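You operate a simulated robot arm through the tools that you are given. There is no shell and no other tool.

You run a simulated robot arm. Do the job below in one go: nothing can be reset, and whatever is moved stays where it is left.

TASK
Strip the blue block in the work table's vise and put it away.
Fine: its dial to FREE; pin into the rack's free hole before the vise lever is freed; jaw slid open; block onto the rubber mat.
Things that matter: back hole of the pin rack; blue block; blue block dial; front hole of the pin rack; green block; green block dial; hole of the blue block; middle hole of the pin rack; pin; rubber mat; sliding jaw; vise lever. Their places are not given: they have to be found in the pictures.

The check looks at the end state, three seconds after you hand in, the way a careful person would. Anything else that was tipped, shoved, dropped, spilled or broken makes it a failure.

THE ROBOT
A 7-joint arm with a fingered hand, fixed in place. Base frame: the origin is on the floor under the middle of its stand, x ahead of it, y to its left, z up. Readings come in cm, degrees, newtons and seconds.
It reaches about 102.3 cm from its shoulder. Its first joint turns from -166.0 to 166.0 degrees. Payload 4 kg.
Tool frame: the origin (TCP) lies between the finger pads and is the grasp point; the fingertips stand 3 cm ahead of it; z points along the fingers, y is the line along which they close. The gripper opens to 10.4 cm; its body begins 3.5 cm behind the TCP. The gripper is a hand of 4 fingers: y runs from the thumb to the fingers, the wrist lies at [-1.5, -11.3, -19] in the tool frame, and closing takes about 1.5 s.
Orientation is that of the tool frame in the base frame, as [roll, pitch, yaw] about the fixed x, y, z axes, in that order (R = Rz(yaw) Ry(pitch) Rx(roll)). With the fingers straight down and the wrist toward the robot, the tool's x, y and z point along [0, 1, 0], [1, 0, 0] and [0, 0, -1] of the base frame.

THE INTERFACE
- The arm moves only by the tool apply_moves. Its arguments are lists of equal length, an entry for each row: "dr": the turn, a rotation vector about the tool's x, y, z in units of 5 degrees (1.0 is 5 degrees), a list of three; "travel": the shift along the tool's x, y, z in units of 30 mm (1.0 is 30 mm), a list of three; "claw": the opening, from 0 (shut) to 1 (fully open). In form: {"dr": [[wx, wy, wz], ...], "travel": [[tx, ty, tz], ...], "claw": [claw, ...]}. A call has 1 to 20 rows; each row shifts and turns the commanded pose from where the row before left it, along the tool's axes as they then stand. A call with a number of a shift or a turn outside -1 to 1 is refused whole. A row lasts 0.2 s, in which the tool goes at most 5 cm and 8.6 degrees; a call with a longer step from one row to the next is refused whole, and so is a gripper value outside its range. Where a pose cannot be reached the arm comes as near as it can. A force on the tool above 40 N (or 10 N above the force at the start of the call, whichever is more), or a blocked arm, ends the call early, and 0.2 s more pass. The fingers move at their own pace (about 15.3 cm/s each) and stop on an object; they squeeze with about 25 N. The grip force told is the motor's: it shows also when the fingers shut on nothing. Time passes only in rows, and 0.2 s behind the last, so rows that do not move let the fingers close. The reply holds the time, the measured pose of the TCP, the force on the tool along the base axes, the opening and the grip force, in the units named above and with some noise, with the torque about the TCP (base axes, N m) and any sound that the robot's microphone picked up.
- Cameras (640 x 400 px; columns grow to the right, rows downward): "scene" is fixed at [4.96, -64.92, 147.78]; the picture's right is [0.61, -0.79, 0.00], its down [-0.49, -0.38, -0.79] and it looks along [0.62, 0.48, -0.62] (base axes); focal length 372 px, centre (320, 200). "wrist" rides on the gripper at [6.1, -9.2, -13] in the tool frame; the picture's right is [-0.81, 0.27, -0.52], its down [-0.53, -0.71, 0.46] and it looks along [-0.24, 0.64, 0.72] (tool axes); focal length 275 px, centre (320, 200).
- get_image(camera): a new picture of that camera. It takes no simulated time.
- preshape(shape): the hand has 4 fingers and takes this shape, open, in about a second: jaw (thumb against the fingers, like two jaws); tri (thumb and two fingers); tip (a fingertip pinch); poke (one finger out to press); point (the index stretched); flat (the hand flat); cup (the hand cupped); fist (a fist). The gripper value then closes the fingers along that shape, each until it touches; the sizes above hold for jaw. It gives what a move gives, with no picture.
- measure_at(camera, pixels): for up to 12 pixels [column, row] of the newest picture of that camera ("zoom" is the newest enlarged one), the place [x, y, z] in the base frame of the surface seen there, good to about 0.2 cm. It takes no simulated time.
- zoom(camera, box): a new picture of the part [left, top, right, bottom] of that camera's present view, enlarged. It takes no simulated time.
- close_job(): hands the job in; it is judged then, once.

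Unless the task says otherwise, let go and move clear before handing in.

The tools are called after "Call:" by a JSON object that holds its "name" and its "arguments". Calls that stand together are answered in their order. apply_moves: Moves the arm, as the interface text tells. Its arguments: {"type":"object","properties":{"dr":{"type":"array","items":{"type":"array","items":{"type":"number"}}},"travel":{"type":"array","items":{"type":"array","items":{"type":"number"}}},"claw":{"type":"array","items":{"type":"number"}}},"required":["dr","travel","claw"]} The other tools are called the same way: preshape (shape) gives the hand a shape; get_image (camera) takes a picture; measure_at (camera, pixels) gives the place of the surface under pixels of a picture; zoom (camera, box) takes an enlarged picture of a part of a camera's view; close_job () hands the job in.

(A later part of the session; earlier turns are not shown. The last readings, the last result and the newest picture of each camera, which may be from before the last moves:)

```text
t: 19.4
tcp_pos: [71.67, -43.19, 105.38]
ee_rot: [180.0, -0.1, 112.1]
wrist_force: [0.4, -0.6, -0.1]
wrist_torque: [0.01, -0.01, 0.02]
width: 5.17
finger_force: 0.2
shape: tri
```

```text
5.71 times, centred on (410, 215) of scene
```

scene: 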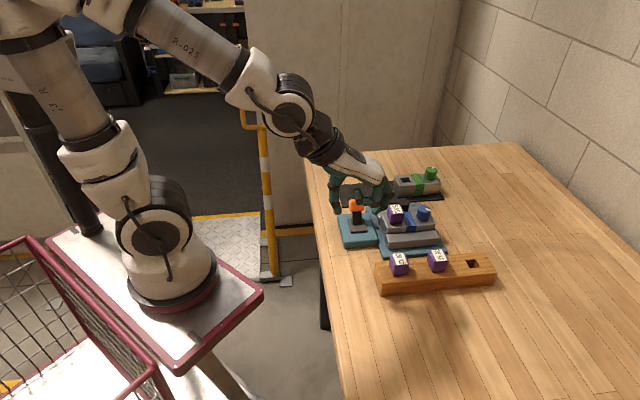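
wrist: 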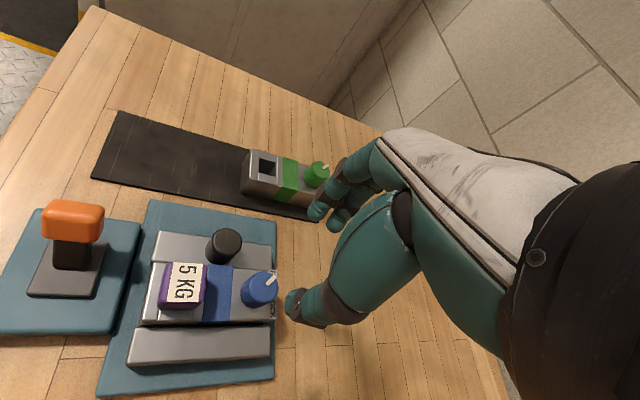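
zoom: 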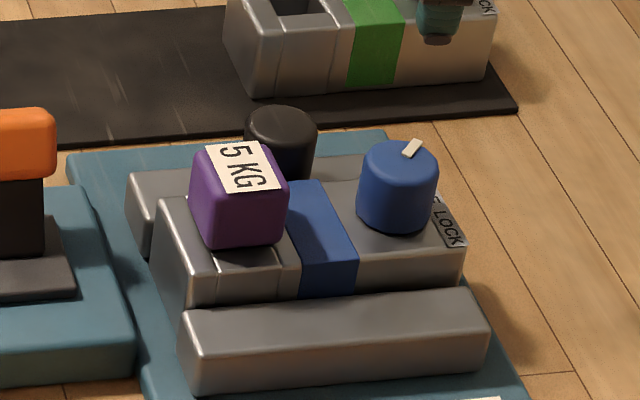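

The blue pointer now points back-right, much like the green one. I'll compare both closely.

Call:
{"name": "zoom", "arguments": {"camera": "wrist", "box": [235, 255, 295, 315]}}

Call:
{"name": "zoom", "arguments": {"camera": "wrist", "box": [290, 145, 340, 205]}}

Call:
{"name": "zoom", "arguments": {"camera": "scene", "box": [405, 195, 445, 235]}}

Call:
{"name": "measure_at", "arguments": {"camera": "zoom", "pixels": [[330, 135], [350, 105], [310, 130], [280, 130], [310, 150], [360, 140], [260, 140], [320, 105], [335, 125], [345, 112], [372, 130], [300, 110]]}}

```text
6.67 times, centred on (265, 285) of wrist
```

zoom: 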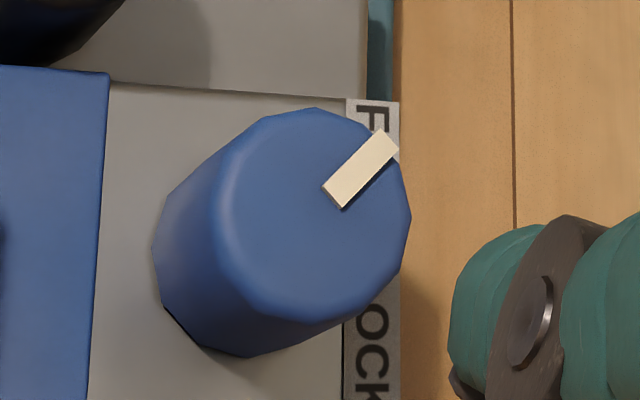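

```text
6.67 times, centred on (315, 175) of wrist
```

zoom: 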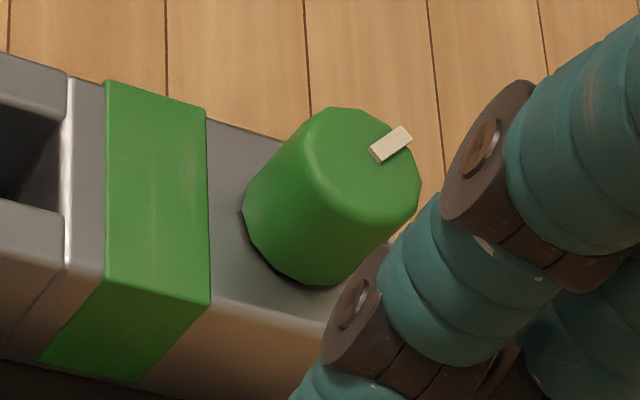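

```text
10.00 times, centred on (425, 215) of scene
```

zoom: 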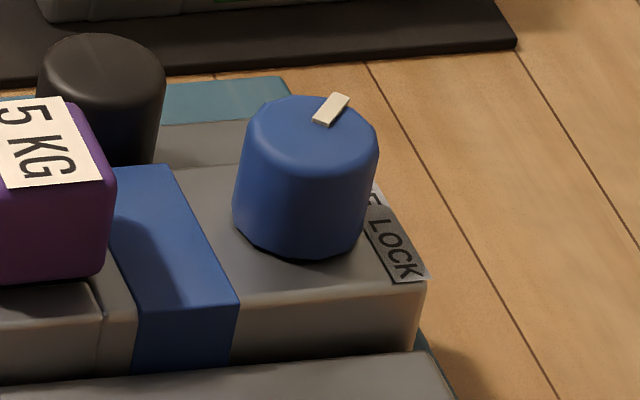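

```text
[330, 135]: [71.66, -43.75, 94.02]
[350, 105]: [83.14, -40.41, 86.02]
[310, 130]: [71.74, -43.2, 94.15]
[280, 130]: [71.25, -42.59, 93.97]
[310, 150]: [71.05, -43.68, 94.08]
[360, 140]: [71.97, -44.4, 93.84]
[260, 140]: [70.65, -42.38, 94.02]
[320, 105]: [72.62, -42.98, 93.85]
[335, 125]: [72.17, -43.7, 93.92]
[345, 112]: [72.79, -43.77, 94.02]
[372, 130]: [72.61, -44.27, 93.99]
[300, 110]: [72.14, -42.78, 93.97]
```

Computed from the camera geometry, both pointers sit at about +3° in the base frame, so the blue dial matches the green block's FREE. Next is the pin: I'll measure its head precisely.

Call:
{"name": "zoom", "arguments": {"camera": "wrist", "box": [140, 245, 230, 335]}}

Call:
{"name": "measure_at", "arguments": {"camera": "zoom", "pixels": [[205, 85], [330, 100], [315, 235], [185, 225], [260, 160], [150, 150], [240, 280], [320, 160], [190, 160], [260, 90], [250, 230], [90, 330]]}}

```text
4.44 times, centred on (185, 290) of wrist
```

zoom: 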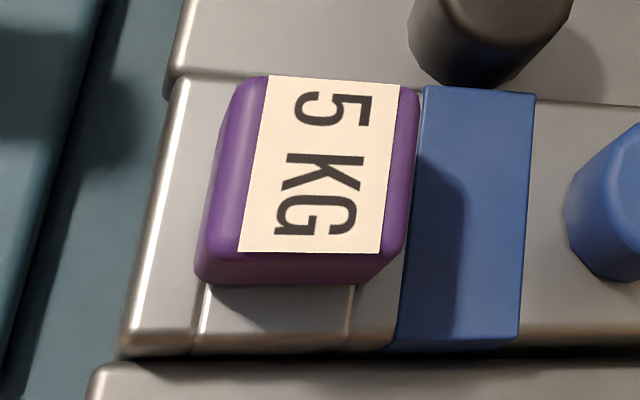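

```text
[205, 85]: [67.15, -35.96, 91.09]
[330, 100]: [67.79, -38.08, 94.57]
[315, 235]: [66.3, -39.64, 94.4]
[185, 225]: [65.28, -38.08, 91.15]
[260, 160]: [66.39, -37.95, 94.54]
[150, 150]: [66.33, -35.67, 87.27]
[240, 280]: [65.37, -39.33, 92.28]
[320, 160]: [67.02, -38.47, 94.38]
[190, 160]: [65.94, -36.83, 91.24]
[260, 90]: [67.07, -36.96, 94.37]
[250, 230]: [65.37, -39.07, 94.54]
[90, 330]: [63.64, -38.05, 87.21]
```

The pin head's centre is about (66.95,-38.6) with its top at 94.55. I'll rotate the hand back to 45° yaw (y along the block) and move above the pin with a narrower opening.

Call:
{"name": "apply_moves", "arguments": {"dr": [[0, 0, 0.957], [0, 0, 0.957], [0, 0, 0.957], [0, 0, 0.957], [0, 0, 0.957], [0, 0, 0.957], [0, 0, 0.957], [0, 0, 0.957], [0, 0, 0.957], [0, 0, 0.957], [0, 0, 0.957], [0, 0, 0.957], [0, 0, 0.957], [0, 0, 0.957], [0, 0, 0], [0, 0, 0], [0, 0, 0], [0, 0, 0]], "travel": [[0, 0, 0], [0, 0, 0], [0, 0, 0], [0, 0, 0], [0, 0, 0], [0, 0, 0], [0, 0, 0], [0, 0, 0], [0, 0, 0], [0, 0, 0], [0, 0, 0], [0, 0, 0], [0, 0, 0], [0, 0, 0], [-0.01, -0.73, 0], [-0.01, -0.73, 0], [-0.01, -0.73, 0], [0, 0, 0]], "claw": [0.43, 0.43, 0.43, 0.43, 0.43, 0.43, 0.43, 0.43, 0.43, 0.43, 0.43, 0.43, 0.43, 0.43, 0.43, 0.43, 0.43, 0.43]}}

Call:
{"name": "get_image", "arguments": {"camera": "wrist"}}

Call:
{"name": "zoom", "arguments": {"camera": "scene", "box": [340, 140, 460, 260]}}

```text
t: 23.2
tcp_pos: [66.86, -38.79, 105.19]
ee_rot: [179.9, 0.0, 44.9]
wrist_force: [-0.3, 0.9, -0.5]
wrist_torque: [-0.01, 0.01, -0.02]
width: 4.55
finger_force: 0.0
shape: tri
```

```text
taken
```

wrist: 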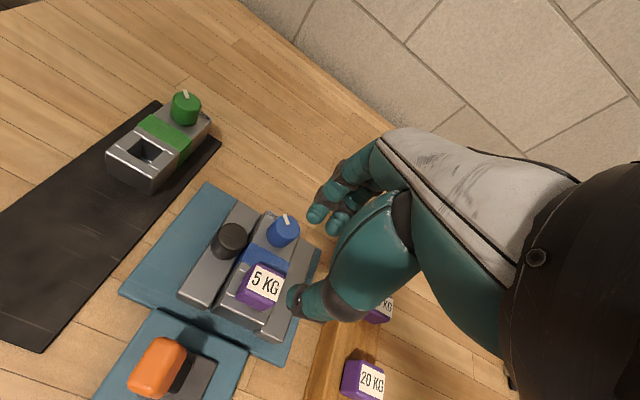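

```text
3.33 times, centred on (400, 200) of scene
```

zoom: 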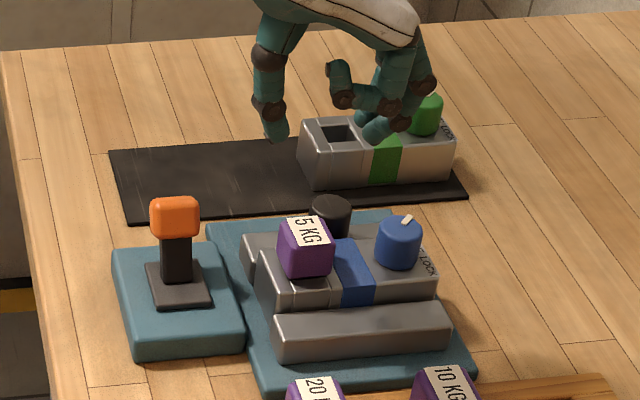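

The hand is above the pin with y along the block. I'll do one more position check on the pin head before descending.

Call:
{"name": "zoom", "arguments": {"camera": "wrist", "box": [225, 245, 305, 325]}}

Call:
{"name": "measure_at", "arguments": {"camera": "zoom", "pixels": [[215, 150], [415, 165], [455, 300], [330, 230], [260, 180], [400, 230], [350, 280], [300, 170], [240, 200], [430, 190], [360, 160], [290, 240]]}}

```text
5.00 times, centred on (265, 285) of wrist
```

zoom: 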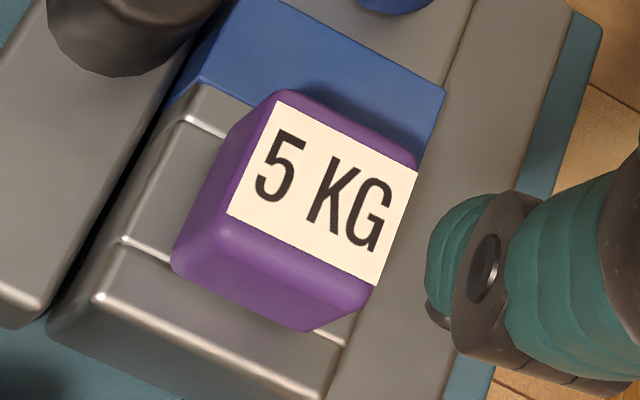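

```text
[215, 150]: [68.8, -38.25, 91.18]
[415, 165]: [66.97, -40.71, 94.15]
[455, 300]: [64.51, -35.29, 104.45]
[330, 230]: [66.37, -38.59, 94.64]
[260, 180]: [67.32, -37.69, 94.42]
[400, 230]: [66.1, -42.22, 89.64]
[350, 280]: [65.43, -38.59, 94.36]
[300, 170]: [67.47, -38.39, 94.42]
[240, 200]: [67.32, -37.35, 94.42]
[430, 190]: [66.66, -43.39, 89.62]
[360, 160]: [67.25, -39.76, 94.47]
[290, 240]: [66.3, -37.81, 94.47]
```

The pin centre is confirmed at about (66.95,-38.65). I'll descend to z≈97, where the fingertips start to straddle the head, and check.

Call:
{"name": "apply_moves", "arguments": {"dr": [[0, 0, 0], [0, 0, 0], [0, 0, 0], [0, 0, 0], [0, 0, 0]], "travel": [[0.03, -0.01, 0.7], [0, 0, 0.7], [0, 0, 0.7], [0, 0, 0.63], [0, 0, 0]], "claw": [0.43, 0.43, 0.43, 0.43, 0.43]}}

Call:
{"name": "zoom", "arguments": {"camera": "scene", "box": [350, 160, 450, 250]}}

Call:
{"name": "zoom", "arguments": {"camera": "wrist", "box": [220, 180, 400, 360]}}

```text
t: 24.4
tcp_pos: [67.04, -38.66, 96.93]
ee_rot: [180.0, -0.1, 44.9]
wrist_force: [-0.1, 0.7, 0.0]
wrist_torque: [-0.01, 0.01, -0.01]
width: 4.51
finger_force: 0.0
shape: tri
```

```text
4.44 times, centred on (400, 205) of scene
```

zoom: 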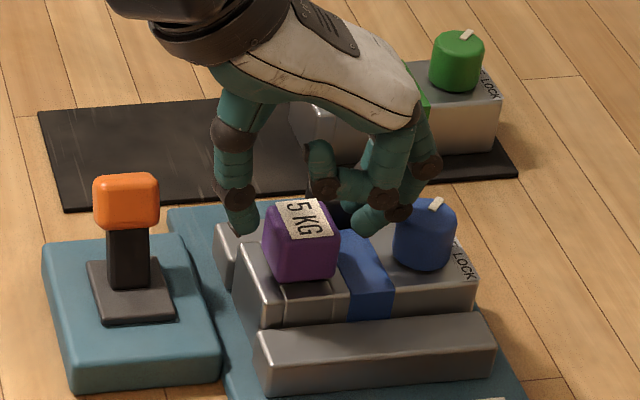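

```text
2.22 times, centred on (310, 270) of wrist
```

zoom: 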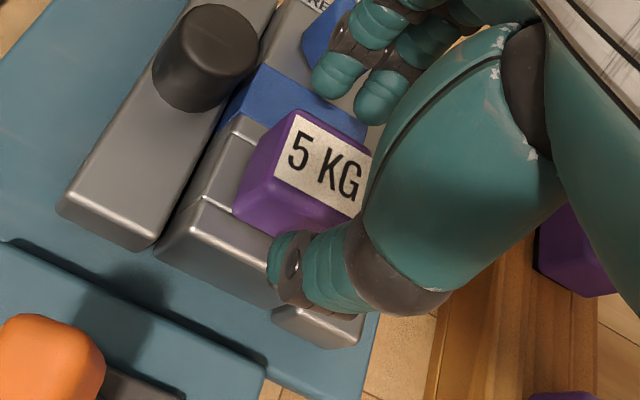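

The thumb and fingers straddle the head with clearance on both sides. I'll go down to z≈94.85 and close.

Call:
{"name": "apply_moves", "arguments": {"dr": [[0, 0, 0], [0, 0, 0], [0, 0, 0], [0, 0, 0], [0, 0, 0], [0, 0, 0], [0, 0, 0], [0, 0, 0]], "travel": [[0, 0, 0.35], [0, 0, 0.35], [0, 0, 0], [0, 0, 0], [0, 0, 0], [0, 0, 0], [0, 0, 0], [0, 0, 0]], "claw": [0.43, 0.43, 0.35, 0.27, 0.2, 0.1, 0, 0]}}

Call:
{"name": "zoom", "arguments": {"camera": "scene", "box": [350, 160, 450, 250]}}

```text
t: 26.2
tcp_pos: [66.83, -38.62, 94.77]
ee_rot: [-179.9, 0.0, 44.9]
wrist_force: [-0.1, -0.3, -0.1]
wrist_torque: [0.01, 0.03, 0.02]
width: 2.68
finger_force: 24.9
shape: tri
```

```text
4.44 times, centred on (400, 205) of scene
```

zoom: 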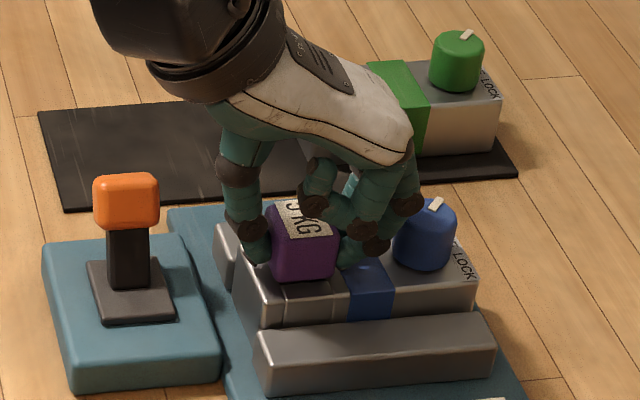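

The pin head is held (width 2.68, grip 24.9 N). I'll pull straight up slowly, watching the force.

Call:
{"name": "apply_moves", "arguments": {"dr": [[0, 0, 0], [0, 0, 0], [0, 0, 0], [0, 0, 0]], "travel": [[0, 0, -0.15], [0, 0, -0.15], [0, 0, -0.2], [0, 0, 0]], "claw": [0, 0, 0, 0]}}

Call:
{"name": "zoom", "arguments": {"camera": "scene", "box": [350, 160, 450, 250]}}

```text
t: 27.2
tcp_pos: [66.9, -38.76, 96.26]
ee_rot: [180.0, 0.0, 44.9]
wrist_force: [-0.3, 0.4, 0.1]
wrist_torque: [-0.06, -0.02, 0.01]
width: 2.68
finger_force: 25.3
shape: tri
```

```text
4.44 times, centred on (400, 205) of scene
```

zoom: 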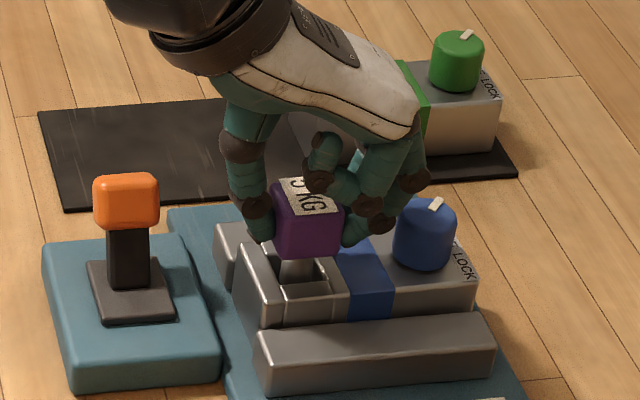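

The pin is coming out with its grey square shank showing and almost no load. I'll keep lifting straight up.

Call:
{"name": "apply_moves", "arguments": {"dr": [[0, 0, 0], [0, 0, 0], [0, 0, 0], [0, 0, 0], [0, 0, 0], [0, 0, 0], [0, 0, 0]], "travel": [[0, 0, -0.3], [0, 0, -0.4], [0, 0, -0.5], [0, 0, -0.5], [0, 0, -0.5], [0, 0, -0.5], [0, 0, 0]], "claw": [0, 0, 0, 0, 0, 0, 0]}}

Call:
{"name": "zoom", "arguments": {"camera": "scene", "box": [340, 130, 460, 250]}}

Call:
{"name": "get_image", "arguments": {"camera": "wrist"}}

```text
t: 28.8
tcp_pos: [66.96, -38.61, 104.5]
ee_rot: [180.0, 0.1, 44.9]
wrist_force: [0.8, -0.2, -1.3]
wrist_torque: [-0.02, -0.03, 0.03]
width: 2.69
finger_force: 24.8
shape: tri
```

```text
3.33 times, centred on (400, 190) of scene
```

zoom: 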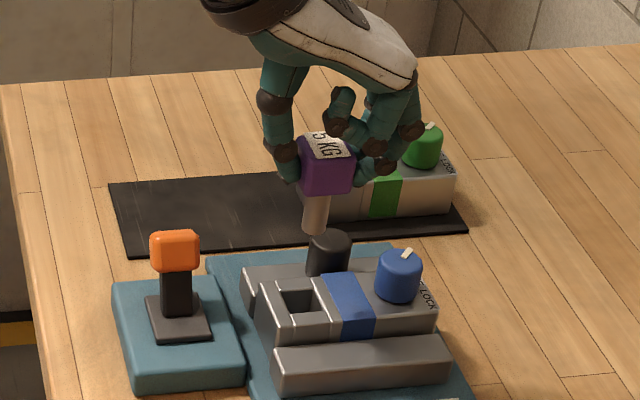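

```text
taken
```

wrist: 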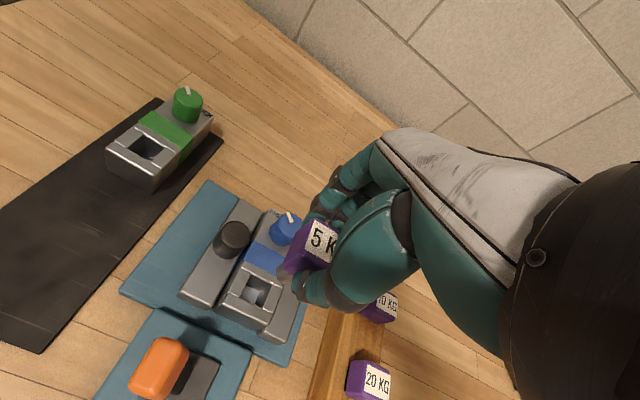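

The pin is out and hangs vertical, with a shank of roughly 3 cm. I'll measure the block's now-empty hole and the rack's free hole with the same camera so their offset is accurate.

Call:
{"name": "zoom", "arguments": {"camera": "scene", "box": [445, 240, 505, 295]}}

Call:
{"name": "measure_at", "arguments": {"camera": "zoom", "pixels": [[195, 195], [290, 180], [340, 240], [245, 260], [180, 220], [265, 165], [330, 200], [300, 270], [500, 160], [560, 290], [440, 130], [120, 190]]}}

Call:
{"name": "zoom", "arguments": {"camera": "scene", "box": [375, 205, 425, 250]}}

```text
7.27 times, centred on (475, 268) of scene
```

zoom: 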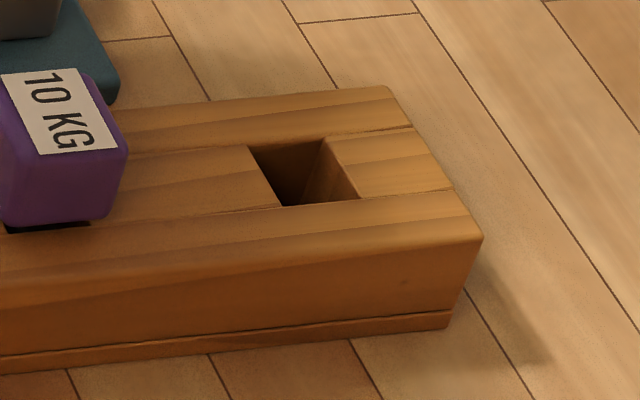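

```text
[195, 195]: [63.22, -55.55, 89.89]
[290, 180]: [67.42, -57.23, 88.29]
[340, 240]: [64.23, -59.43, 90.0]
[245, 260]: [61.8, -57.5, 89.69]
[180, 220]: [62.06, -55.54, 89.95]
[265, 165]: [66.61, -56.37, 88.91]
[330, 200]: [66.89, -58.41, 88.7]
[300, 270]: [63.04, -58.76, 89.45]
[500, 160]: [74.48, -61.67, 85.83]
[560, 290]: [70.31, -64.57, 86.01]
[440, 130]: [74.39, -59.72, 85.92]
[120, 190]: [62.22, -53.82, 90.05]
```

```text
8.89 times, centred on (400, 228) of scene
```

zoom: 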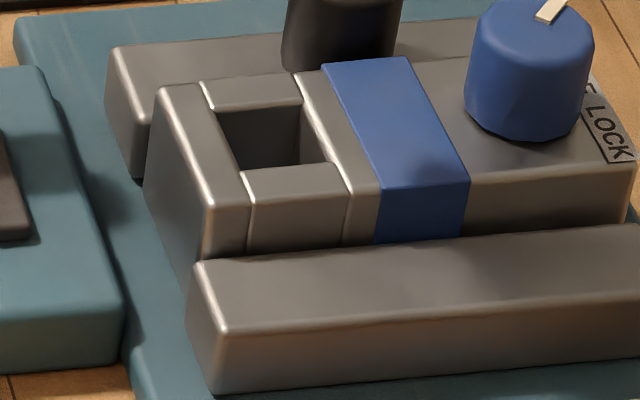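

Both holes are clearly visible. I'll sample the flat surfaces just outside each hole's edges to locate the centres accurately.

Call:
{"name": "measure_at", "arguments": {"camera": "zoom", "pixels": [[210, 108], [205, 100], [225, 145], [235, 172], [290, 178], [330, 170], [335, 165], [310, 100], [318, 130], [260, 95], [300, 90], [240, 95]]}}

Call:
{"name": "zoom", "arguments": {"camera": "scene", "box": [445, 240, 505, 295]}}

Call:
{"name": "measure_at", "arguments": {"camera": "zoom", "pixels": [[238, 147], [255, 180], [275, 208], [285, 216], [322, 212], [362, 206], [368, 196], [350, 165], [332, 138], [322, 130], [285, 133], [248, 138]]}}

```text
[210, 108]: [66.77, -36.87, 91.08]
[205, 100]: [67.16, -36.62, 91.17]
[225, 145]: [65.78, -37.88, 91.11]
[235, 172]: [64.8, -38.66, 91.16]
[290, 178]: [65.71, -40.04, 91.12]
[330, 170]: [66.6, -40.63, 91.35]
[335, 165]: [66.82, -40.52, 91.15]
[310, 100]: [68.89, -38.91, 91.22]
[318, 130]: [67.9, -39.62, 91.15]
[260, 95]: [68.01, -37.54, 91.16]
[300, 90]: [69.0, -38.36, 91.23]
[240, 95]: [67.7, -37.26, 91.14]
```

```text
7.27 times, centred on (475, 268) of scene
```

zoom: 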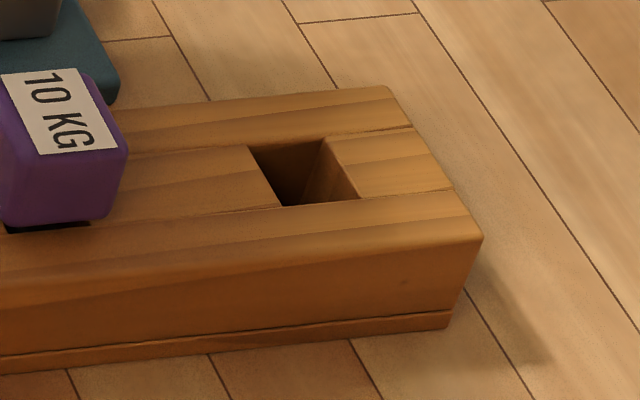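

```text
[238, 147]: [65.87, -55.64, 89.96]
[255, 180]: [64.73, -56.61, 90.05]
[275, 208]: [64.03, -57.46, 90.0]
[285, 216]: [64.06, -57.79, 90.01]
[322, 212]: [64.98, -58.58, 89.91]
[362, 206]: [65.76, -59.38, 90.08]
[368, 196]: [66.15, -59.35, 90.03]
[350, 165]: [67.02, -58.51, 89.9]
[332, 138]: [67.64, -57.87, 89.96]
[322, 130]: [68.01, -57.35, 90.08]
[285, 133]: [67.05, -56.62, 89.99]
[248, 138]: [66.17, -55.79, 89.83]
```

Averaging the rim points puts the rack hole at (65.96,-57.58) and the block hole at (66.80,-38.73), so the pin must travel (-0.84,-18.85). I'll carry it there at the present height, keeping orientation.

Call:
{"name": "apply_moves", "arguments": {"dr": [[0, 0, 0], [0, 0, 0], [0, 0, 0], [0, 0, 0], [0, 0, 0], [0, 0, 0], [0, 0, 0], [0, 0, 0], [0, 0, 0]], "travel": [[-0.579, 0.532, 0], [-0.579, 0.532, 0], [-0.579, 0.532, 0], [-0.579, 0.532, 0], [-0.579, 0.532, 0], [-0.579, 0.532, 0], [-0.579, 0.532, 0], [-0.581, 0.529, 0], [0, 0, 0]], "claw": [0, 0, 0, 0, 0, 0, 0, 0, 0]}}

Call:
{"name": "get_image", "arguments": {"camera": "wrist"}}

Call:
{"name": "zoom", "arguments": {"camera": "scene", "box": [420, 190, 520, 300]}}

```text
t: 30.8
tcp_pos: [66.02, -57.59, 104.39]
ee_rot: [180.0, -0.1, 44.9]
wrist_force: [-0.4, -1.1, -0.1]
wrist_torque: [0.0, 0.03, -0.03]
width: 2.68
finger_force: 24.5
shape: tri
```

```text
taken
```

wrist: 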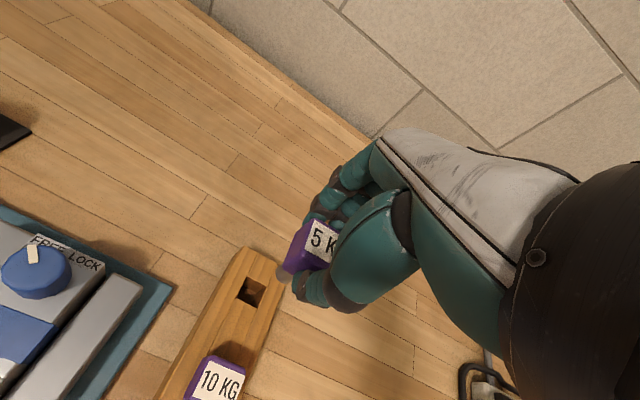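

```text
3.64 times, centred on (470, 245) of scene
```

zoom: 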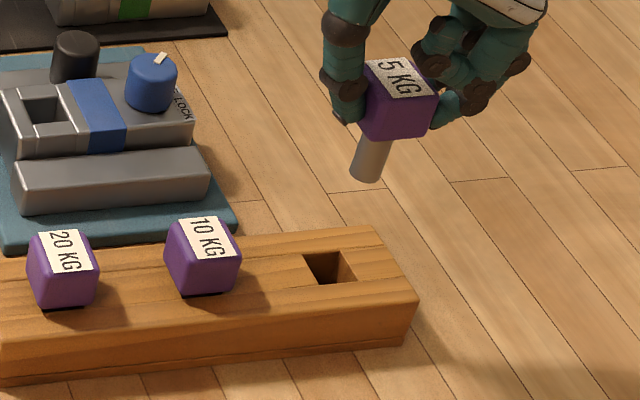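

The pin hangs vertical over the rack end, within about 2° of the expected perspective slope. I'll lower until the shank tip is just above the rack and check alignment.

Call:
{"name": "apply_moves", "arguments": {"dr": [[0, 0, 0], [0, 0, 0], [0, 0, 0], [0, 0, 0], [0, 0, 0], [0, 0, 0]], "travel": [[0, 0, 0.45], [0, 0, 0.45], [0, 0, 0.45], [0, 0, 0.45], [0, 0, 0.3], [0, 0, 0]], "claw": [0, 0, 0, 0, 0, 0]}}

Call:
{"name": "zoom", "arguments": {"camera": "scene", "box": [440, 220, 510, 290]}}

Call:
{"name": "zoom", "arguments": {"camera": "wrist", "box": [210, 190, 370, 350]}}

```text
t: 32.2
tcp_pos: [66.15, -57.53, 98.12]
ee_rot: [180.0, 0.0, 44.9]
wrist_force: [0.1, 0.6, -0.2]
wrist_torque: [0.03, 0.0, 0.02]
width: 2.71
finger_force: 25.3
shape: tri
```

```text
5.71 times, centred on (475, 255) of scene
```

zoom: 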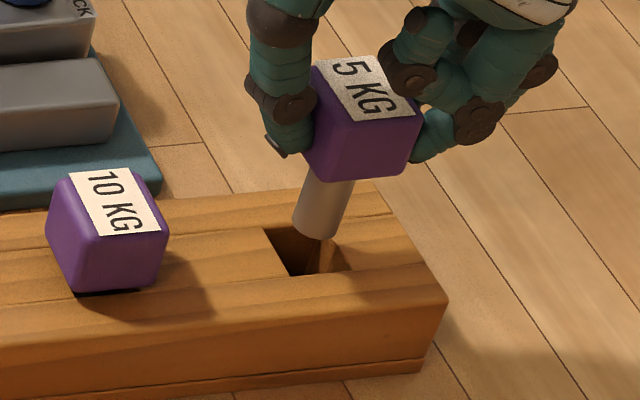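

```text
2.50 times, centred on (290, 270) of wrist
```

zoom: 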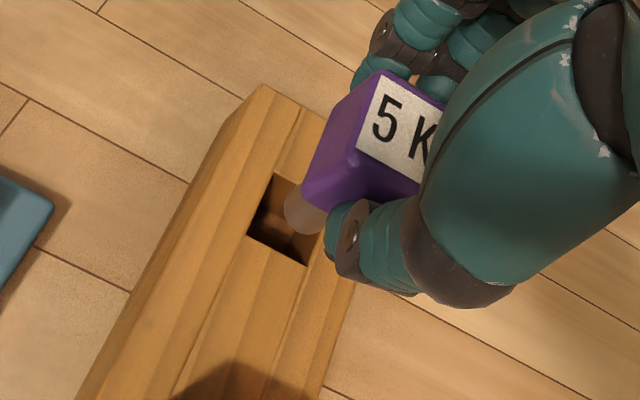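

The shank is a round cylinder and its tip sits right above the hole. I'll measure its surface to quantify the offset before inserting.

Call:
{"name": "zoom", "arguments": {"camera": "scene", "box": [460, 235, 500, 275]}}

Call:
{"name": "measure_at", "arguments": {"camera": "zoom", "pixels": [[300, 140], [310, 120], [290, 160], [320, 150], [280, 150], [330, 130], [300, 165], [345, 140], [270, 165], [310, 175], [325, 165], [290, 130]]}}

```text
10.00 times, centred on (480, 255) of scene
```

zoom: 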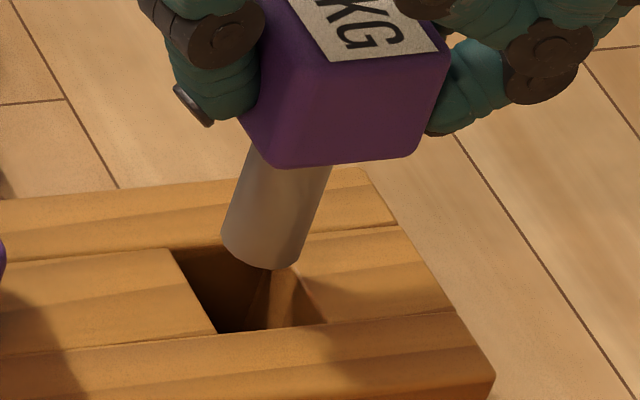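

```text
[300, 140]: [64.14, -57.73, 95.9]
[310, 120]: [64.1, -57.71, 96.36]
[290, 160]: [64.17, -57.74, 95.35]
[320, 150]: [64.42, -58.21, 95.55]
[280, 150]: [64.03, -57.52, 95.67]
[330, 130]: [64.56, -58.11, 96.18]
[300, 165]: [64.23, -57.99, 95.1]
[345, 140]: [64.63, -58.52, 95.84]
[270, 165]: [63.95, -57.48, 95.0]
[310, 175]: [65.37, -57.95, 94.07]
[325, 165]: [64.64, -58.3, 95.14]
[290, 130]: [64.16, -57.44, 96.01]
```

Those points fell on the head, so I'll sample the shank itself and the hole's rim.

Call:
{"name": "measure_at", "arguments": {"camera": "zoom", "pixels": [[285, 180], [280, 195], [275, 210], [270, 225], [266, 240], [262, 255], [240, 225], [295, 240], [250, 190], [310, 195], [230, 235], [290, 255]]}}

Call:
{"name": "measure_at", "arguments": {"camera": "zoom", "pixels": [[165, 247], [190, 290], [210, 328], [220, 340], [275, 335], [325, 328], [335, 322], [320, 290], [310, 250], [300, 240], [180, 240], [150, 300]]}}

```text
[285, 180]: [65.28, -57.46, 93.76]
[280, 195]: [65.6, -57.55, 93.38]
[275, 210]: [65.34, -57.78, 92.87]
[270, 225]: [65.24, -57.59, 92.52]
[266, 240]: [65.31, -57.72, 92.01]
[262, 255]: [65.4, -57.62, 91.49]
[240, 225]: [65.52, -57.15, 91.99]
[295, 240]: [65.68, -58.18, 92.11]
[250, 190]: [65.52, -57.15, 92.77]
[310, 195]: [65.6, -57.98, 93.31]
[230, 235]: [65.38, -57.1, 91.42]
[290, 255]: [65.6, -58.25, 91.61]
```

```text
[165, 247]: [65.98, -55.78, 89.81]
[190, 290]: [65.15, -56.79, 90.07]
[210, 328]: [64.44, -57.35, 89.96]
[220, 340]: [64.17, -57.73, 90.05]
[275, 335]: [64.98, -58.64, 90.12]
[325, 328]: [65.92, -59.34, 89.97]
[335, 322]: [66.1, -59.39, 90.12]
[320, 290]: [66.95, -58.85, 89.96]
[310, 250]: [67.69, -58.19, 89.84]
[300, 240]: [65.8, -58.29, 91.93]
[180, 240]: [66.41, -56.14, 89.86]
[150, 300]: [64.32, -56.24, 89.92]
```

Three estimates agree the shank is within about 0.15 cm of the hole centre (roughly 1 mm short along u and 1 mm too far back). I'll apply that correction, lower 1 cm and recheck.

Call:
{"name": "apply_moves", "arguments": {"dr": [[0, 0, 0], [0, 0, 0], [0, 0, 0]], "travel": [[-0.04, 0.033, 0.15], [0, 0, 0.15], [0, 0, 0]], "claw": [0, 0, 0]}}

Call:
{"name": "zoom", "arguments": {"camera": "scene", "box": [460, 235, 500, 275]}}

Call:
{"name": "zoom", "arguments": {"camera": "wrist", "box": [240, 230, 320, 310]}}

```text
t: 33.0
tcp_pos: [66.12, -57.7, 97.27]
ee_rot: [180.0, 0.0, 44.9]
wrist_force: [0.4, 1.0, -0.7]
wrist_torque: [-0.01, 0.01, 0.01]
width: 2.7
finger_force: 25.1
shape: tri
```

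```text
10.00 times, centred on (480, 255) of scene
```

zoom: 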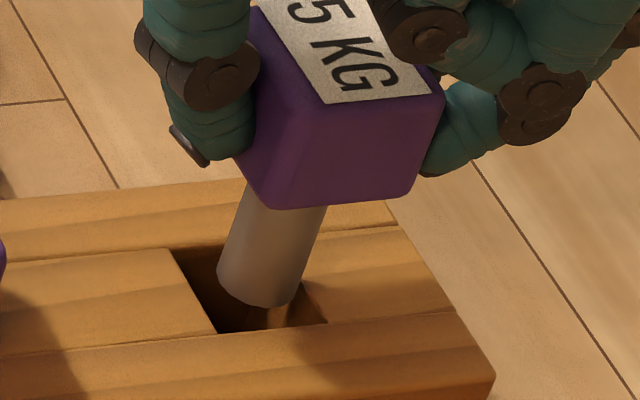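

```text
5.00 times, centred on (280, 270) of wrist
```

zoom: 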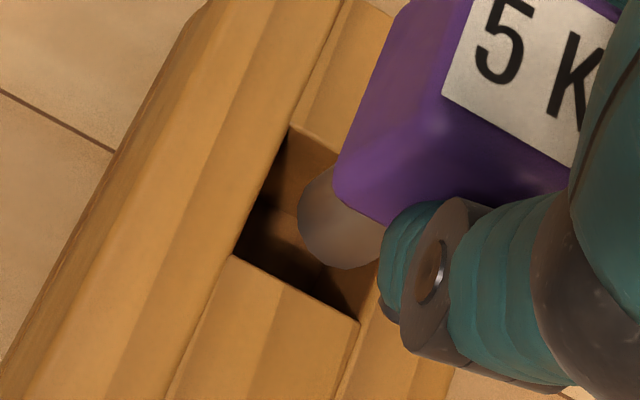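

Both views show the tip entering centred: wrist hole centre (324,224) against a projected tip of (332,225). I'll lower in small steps, watching the force.

Call:
{"name": "apply_moves", "arguments": {"dr": [[0, 0, 0], [0, 0, 0], [0, 0, 0], [0, 0, 0]], "travel": [[0, 0, 0.1], [0, 0, 0.1], [0, 0, 0.1], [0, 0, 0]], "claw": [0, 0, 0, 0]}}

Call:
{"name": "zoom", "arguments": {"camera": "scene", "box": [460, 235, 500, 275]}}

Call:
{"name": "zoom", "arguments": {"camera": "wrist", "box": [240, 230, 320, 310]}}

```text
t: 34.0
tcp_pos: [65.98, -57.79, 96.37]
ee_rot: [180.0, 0.0, 44.8]
wrist_force: [0.7, 0.2, -0.2]
wrist_torque: [0.01, 0.01, 0.0]
width: 2.67
finger_force: 24.6
shape: tri
```

```text
10.00 times, centred on (480, 255) of scene
```

zoom: 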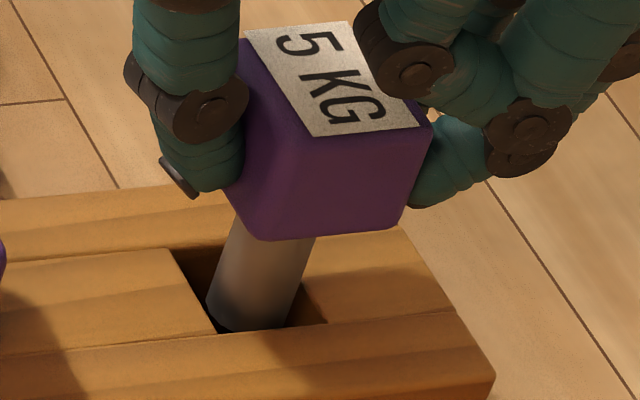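

```text
5.00 times, centred on (280, 270) of wrist
```

zoom: 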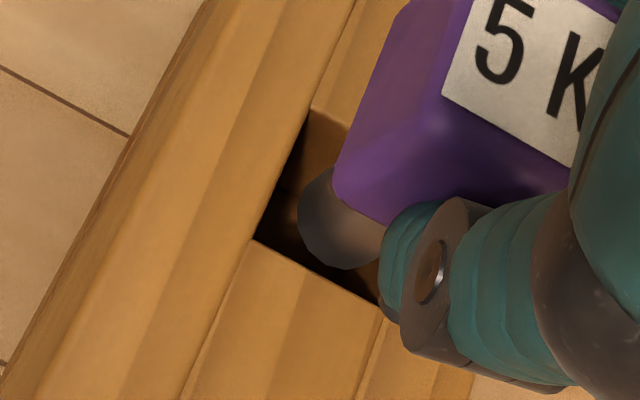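

The shank is in the hole, with slightly more gap on the right than the left and no contact force. I'll nudge 0.5 mm along u and keep lowering.

Call:
{"name": "apply_moves", "arguments": {"dr": [[0, 0, 0], [0, 0, 0], [0, 0, 0], [0, 0, 0], [0, 0, 0]], "travel": [[0, 0.02, 0.1], [0, 0, 0.12], [0, 0, 0.12], [0, 0, 0.12], [0, 0, 0]], "claw": [0, 0, 0, 0, 0]}}

Call:
{"name": "zoom", "arguments": {"camera": "scene", "box": [460, 235, 500, 275]}}

```text
t: 35.2
tcp_pos: [66.05, -57.77, 94.97]
ee_rot: [180.0, -0.1, 44.9]
wrist_force: [-0.3, 0.1, -1.1]
wrist_torque: [0.0, 0.01, 0.0]
width: 2.69
finger_force: 24.6
shape: tri
```

```text
10.00 times, centred on (480, 255) of scene
```

zoom: 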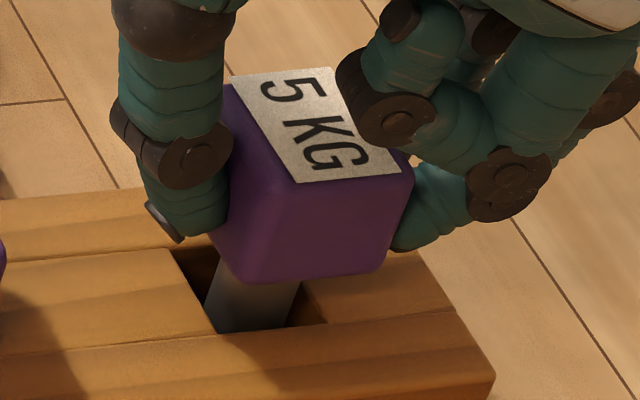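

The pin is going in freely with about 1.5 cm left. I'll continue down.

Call:
{"name": "apply_moves", "arguments": {"dr": [[0, 0, 0], [0, 0, 0], [0, 0, 0], [0, 0, 0], [0, 0, 0]], "travel": [[0, 0, 0.12], [0, 0, 0.12], [0, 0, 0.1], [0, 0, 0.06], [0, 0, 0]], "claw": [0, 0, 0, 0, 0]}}

Call:
{"name": "zoom", "arguments": {"camera": "scene", "box": [460, 235, 500, 275]}}

```text
t: 36.4
tcp_pos: [66.13, -57.73, 93.68]
ee_rot: [-179.9, 0.0, 44.9]
wrist_force: [-0.1, -0.2, -0.6]
wrist_torque: [-0.02, -0.01, -0.05]
width: 2.67
finger_force: 25.0
shape: tri
```

```text
10.00 times, centred on (480, 255) of scene
```

zoom: 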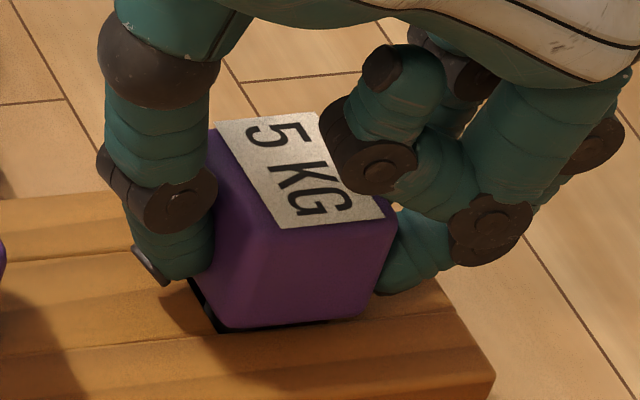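

The head is almost on the rack top. I'll ease down the last couple of millimetres until contact shows.

Call:
{"name": "apply_moves", "arguments": {"dr": [[0, 0, 0], [0, 0, 0], [0, 0, 0]], "travel": [[0, 0, 0.04], [0, 0, 0.04], [0, 0, 0]], "claw": [0, 0, 0]}}

Call:
{"name": "zoom", "arguments": {"camera": "scene", "box": [420, 235, 500, 295]}}

```text
t: 37.2
tcp_pos: [66.17, -57.63, 93.8]
ee_rot: [179.8, 0.1, 44.9]
wrist_force: [-0.2, -0.5, 10.6]
wrist_torque: [0.0, 0.01, 0.02]
width: 2.74
finger_force: 25.3
shape: tri
```

```text
6.67 times, centred on (460, 265) of scene
```

zoom: 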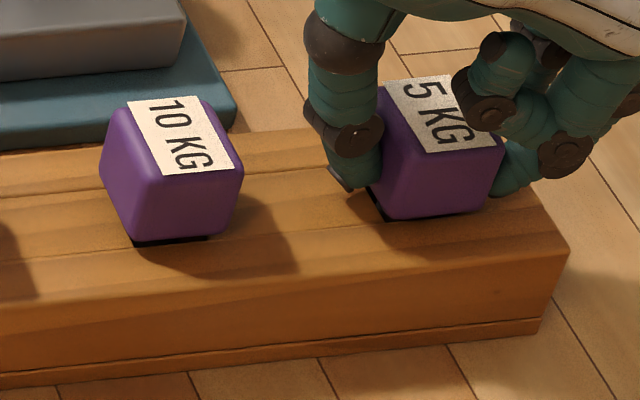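

Contact is at 10.6 N and the 5 KG head now sits the same way as the neighbouring 10 KG pin. I'll open the fingers and lift straight off.

Call:
{"name": "apply_moves", "arguments": {"dr": [[0, 0, 0], [0, 0, 0], [0, 0, 0], [0, 0, 0], [0, 0, 0], [0, 0, 0], [0, 0, 0], [0, 0, 0]], "travel": [[0, 0, -0.03], [0, 0, 0], [0, 0, 0], [0, 0, -0.3], [0, 0, -0.7], [0, 0, -0.8], [0, 0, -0.8], [0, 0, 0]], "claw": [0.3, 0.45, 0.45, 0.45, 0.45, 0.45, 0.45, 0.45]}}

Call:
{"name": "zoom", "arguments": {"camera": "scene", "box": [370, 215, 510, 305]}}

Call:
{"name": "get_image", "arguments": {"camera": "wrist"}}

```text
t: 39.0
tcp_pos: [66.05, -57.99, 101.51]
ee_rot: [180.0, -0.1, 44.9]
wrist_force: [-0.8, 0.0, 0.3]
wrist_torque: [-0.02, -0.02, -0.03]
width: 4.65
finger_force: 0.1
shape: tri
```

```text
4.44 times, centred on (440, 260) of scene
```

zoom: 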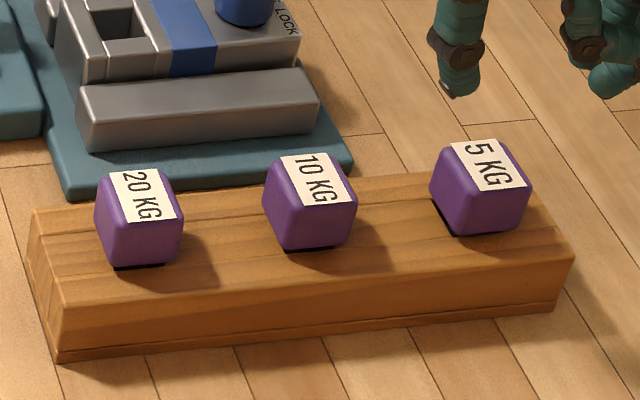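

```text
taken
```

wrist: 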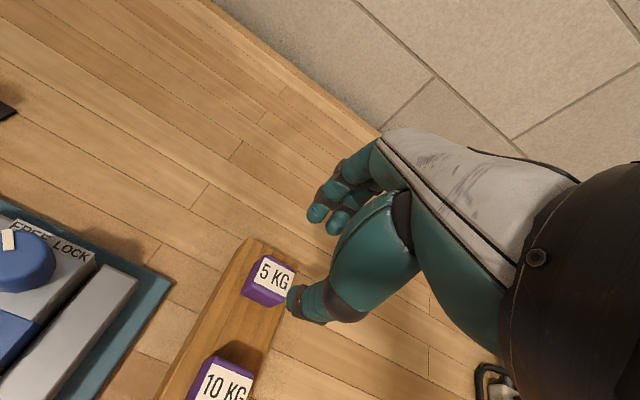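

All three pins look seated. I'll check the 5 KG head's height and the level of its top against the 10 KG one.

Call:
{"name": "zoom", "arguments": {"camera": "scene", "box": [455, 235, 505, 285]}}

Call:
{"name": "measure_at", "arguments": {"camera": "zoom", "pixels": [[200, 90], [230, 80], [260, 120], [300, 80], [270, 75], [330, 120], [290, 130], [240, 105], [280, 100], [310, 100], [220, 230], [300, 225]]}}

Call:
{"name": "zoom", "arguments": {"camera": "scene", "box": [330, 180, 450, 260]}}

```text
8.00 times, centred on (480, 260) of scene
```

zoom: 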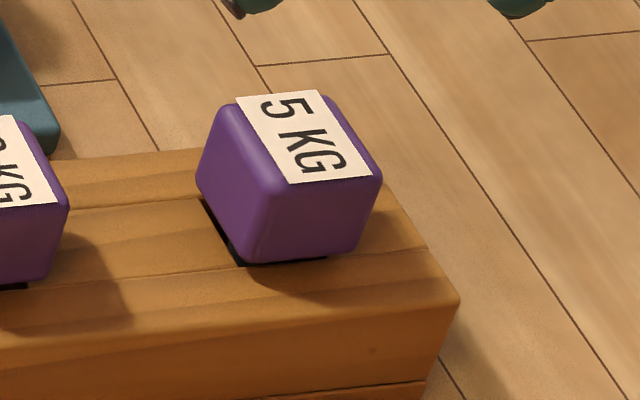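

```text
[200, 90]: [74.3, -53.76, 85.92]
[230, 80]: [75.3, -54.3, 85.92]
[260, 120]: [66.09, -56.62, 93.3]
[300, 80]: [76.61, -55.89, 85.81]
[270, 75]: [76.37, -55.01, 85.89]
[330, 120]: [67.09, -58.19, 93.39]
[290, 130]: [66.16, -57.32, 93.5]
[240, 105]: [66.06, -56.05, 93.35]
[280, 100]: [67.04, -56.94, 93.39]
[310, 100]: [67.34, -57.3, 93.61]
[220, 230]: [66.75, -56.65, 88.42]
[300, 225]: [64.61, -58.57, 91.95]
```

```text
5.00 times, centred on (390, 220) of scene
```

zoom: 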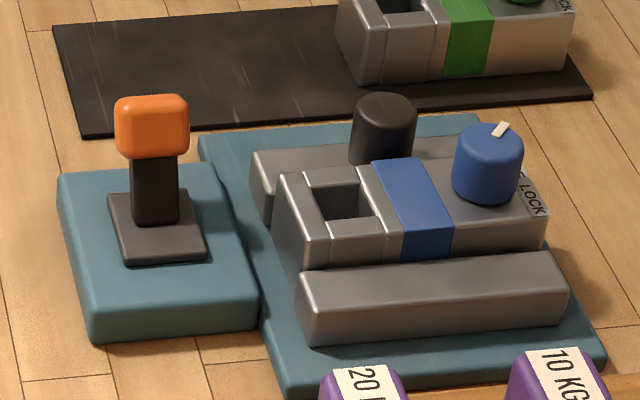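

The 5 KG pin's top is at z≈93.4, the same as its neighbours, so the pin is in place before the lever is touched. Now I'll move over the orange lever head at a safe height.

Call:
{"name": "apply_moves", "arguments": {"dr": [[0, 0, 0], [0, 0, 0], [0, 0, 0], [0, 0, 0], [0, 0, 0], [0, 0, 0], [0, 0, 0], [0, 0, 0], [0, 0, 0], [0, 0, 0], [0, 0, 0], [0, 0, 0]], "travel": [[0, 0, -0.7], [0.61, -0.719, 0], [0.61, -0.719, 0], [0.61, -0.719, 0], [0.61, -0.719, 0], [0.61, -0.719, 0], [0.61, -0.719, 0], [0.61, -0.719, 0], [0.61, -0.719, 0], [0.61, -0.719, 0], [0.61, -0.719, 0], [0, 0, 0]], "claw": [0.45, 0.45, 0.45, 0.45, 0.45, 0.45, 0.45, 0.45, 0.45, 0.45, 0.45, 0.45]}}

Call:
{"name": "get_image", "arguments": {"camera": "wrist"}}

Call:
{"name": "zoom", "arguments": {"camera": "scene", "box": [310, 130, 450, 260]}}

```text
t: 41.6
tcp_pos: [63.94, -29.67, 103.86]
ee_rot: [-180.0, 0.0, 45.0]
wrist_force: [0.6, 0.1, -0.1]
wrist_torque: [0.03, -0.01, -0.03]
width: 4.66
finger_force: 0.0
shape: tri
```

```text
taken
```

wrist: 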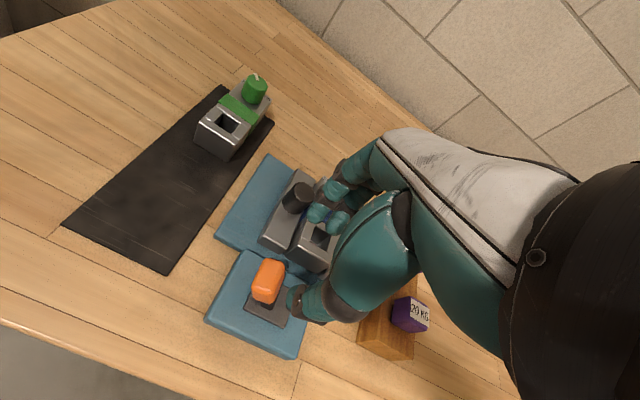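

```text
3.08 times, centred on (380, 195) of scene
```

zoom: 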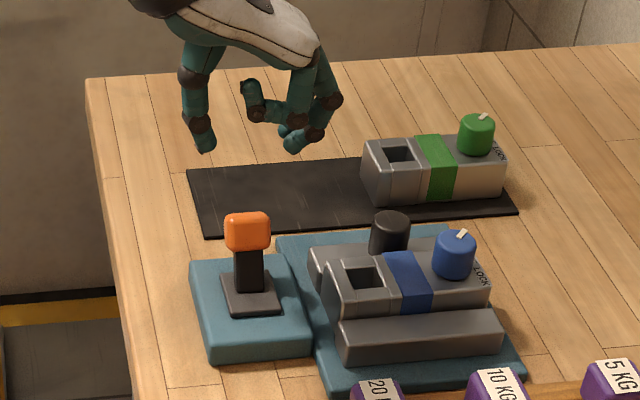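

The wrist view shows the lever head at (268,283) leaning toward the back of its plate. I'll zoom in and measure the orange head.

Call:
{"name": "zoom", "arguments": {"camera": "wrist", "box": [225, 245, 315, 335]}}

Call:
{"name": "measure_at", "arguments": {"camera": "zoom", "pixels": [[190, 95], [250, 90], [270, 130], [180, 170], [220, 130], [215, 225], [160, 210], [230, 190], [285, 95], [260, 200], [150, 280], [310, 350]]}}

```text
4.44 times, centred on (270, 290) of wrist
```

zoom: 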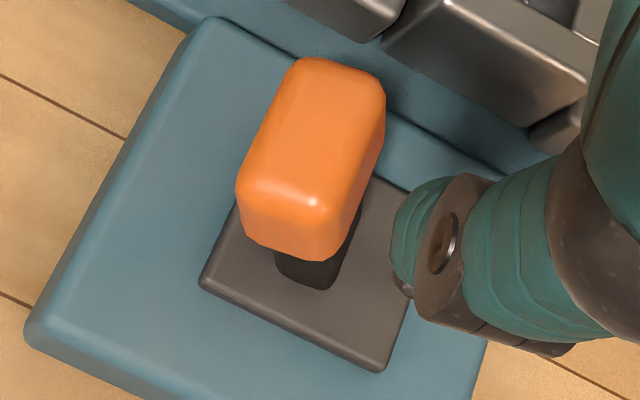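

```text
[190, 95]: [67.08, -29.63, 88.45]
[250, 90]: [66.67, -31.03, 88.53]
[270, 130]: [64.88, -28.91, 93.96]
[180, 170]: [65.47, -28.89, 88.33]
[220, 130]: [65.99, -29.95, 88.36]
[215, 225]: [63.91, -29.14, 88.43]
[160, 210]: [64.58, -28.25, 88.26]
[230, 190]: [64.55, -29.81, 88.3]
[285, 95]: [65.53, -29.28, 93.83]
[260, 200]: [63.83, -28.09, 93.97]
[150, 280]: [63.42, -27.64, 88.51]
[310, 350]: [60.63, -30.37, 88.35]
```

I'll sample points on the orange head itself.

Call:
{"name": "measure_at", "arguments": {"camera": "zoom", "pixels": [[310, 70], [370, 95], [345, 80], [315, 135], [260, 180], [325, 190], [290, 180], [290, 225], [325, 230], [360, 160], [345, 205], [300, 275]]}}

Call:
{"name": "zoom", "arguments": {"camera": "scene", "box": [335, 190, 385, 240]}}

Call:
{"name": "measure_at", "arguments": {"camera": "zoom", "pixels": [[165, 110], [265, 110], [215, 90], [215, 110], [215, 150], [165, 150], [265, 150], [190, 190], [240, 190], [215, 230], [190, 250], [240, 250]]}}

```text
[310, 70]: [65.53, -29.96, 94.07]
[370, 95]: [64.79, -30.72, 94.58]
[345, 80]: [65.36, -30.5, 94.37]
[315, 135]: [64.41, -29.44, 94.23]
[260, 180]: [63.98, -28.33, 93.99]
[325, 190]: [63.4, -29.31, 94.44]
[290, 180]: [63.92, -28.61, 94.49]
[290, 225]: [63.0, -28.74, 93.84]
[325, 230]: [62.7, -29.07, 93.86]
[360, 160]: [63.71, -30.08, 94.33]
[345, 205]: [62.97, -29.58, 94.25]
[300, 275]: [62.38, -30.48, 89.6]
```

```text
8.00 times, centred on (360, 215) of scene
```

zoom: 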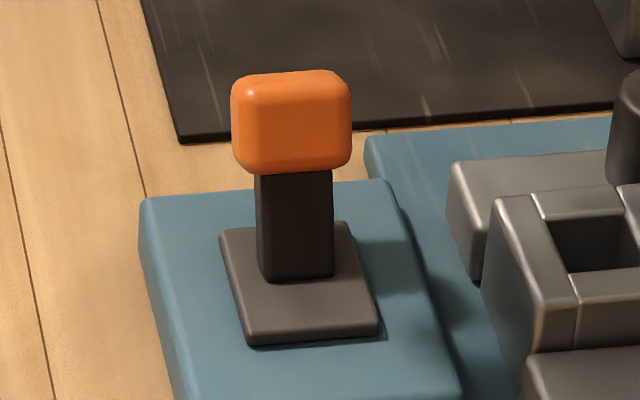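

```text
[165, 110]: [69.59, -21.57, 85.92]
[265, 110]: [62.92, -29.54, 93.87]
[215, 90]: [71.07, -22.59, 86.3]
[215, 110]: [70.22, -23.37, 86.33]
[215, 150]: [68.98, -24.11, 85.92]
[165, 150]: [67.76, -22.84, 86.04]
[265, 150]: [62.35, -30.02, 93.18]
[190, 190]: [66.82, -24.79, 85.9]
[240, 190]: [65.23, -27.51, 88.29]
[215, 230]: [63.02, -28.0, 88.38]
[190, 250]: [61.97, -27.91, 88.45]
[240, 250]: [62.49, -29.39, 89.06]
```

The head spans u 64.8–68 with its centre near (63.9,-30.0,93.4), and it leans about 25° to the back. I'll centre over it, descend, and straddle it along u.

Call:
{"name": "apply_moves", "arguments": {"dr": [[0, 0, 0], [0, 0, 0], [0, 0, 0], [0, 0, 0], [0, 0, 0]], "travel": [[-0.06, 0.07, 0.7], [0, 0, 0.7], [0, 0, 0.7], [0, 0, 0.4], [0, 0, 0]], "claw": [0.52, 0.52, 0.52, 0.52, 0.52]}}

Call:
{"name": "zoom", "arguments": {"camera": "scene", "box": [310, 150, 420, 250]}}

Call:
{"name": "zoom", "arguments": {"camera": "wrist", "box": [210, 180, 390, 360]}}

```text
t: 42.8
tcp_pos: [63.87, -29.71, 96.1]
ee_rot: [179.9, -0.1, 44.9]
wrist_force: [-0.1, 0.1, -0.1]
wrist_torque: [-0.04, -0.01, 0.0]
width: 5.37
finger_force: 0.1
shape: tri
```

```text
4.00 times, centred on (365, 200) of scene
```

zoom: 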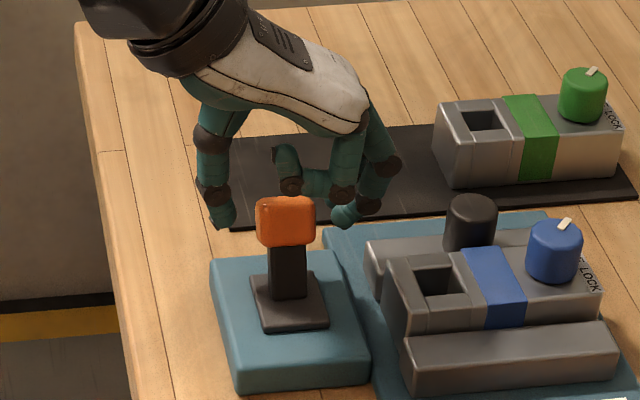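

```text
2.22 times, centred on (300, 270) of wrist
```

zoom: 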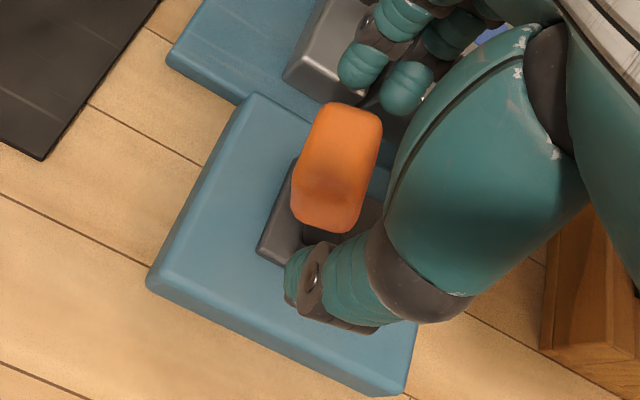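

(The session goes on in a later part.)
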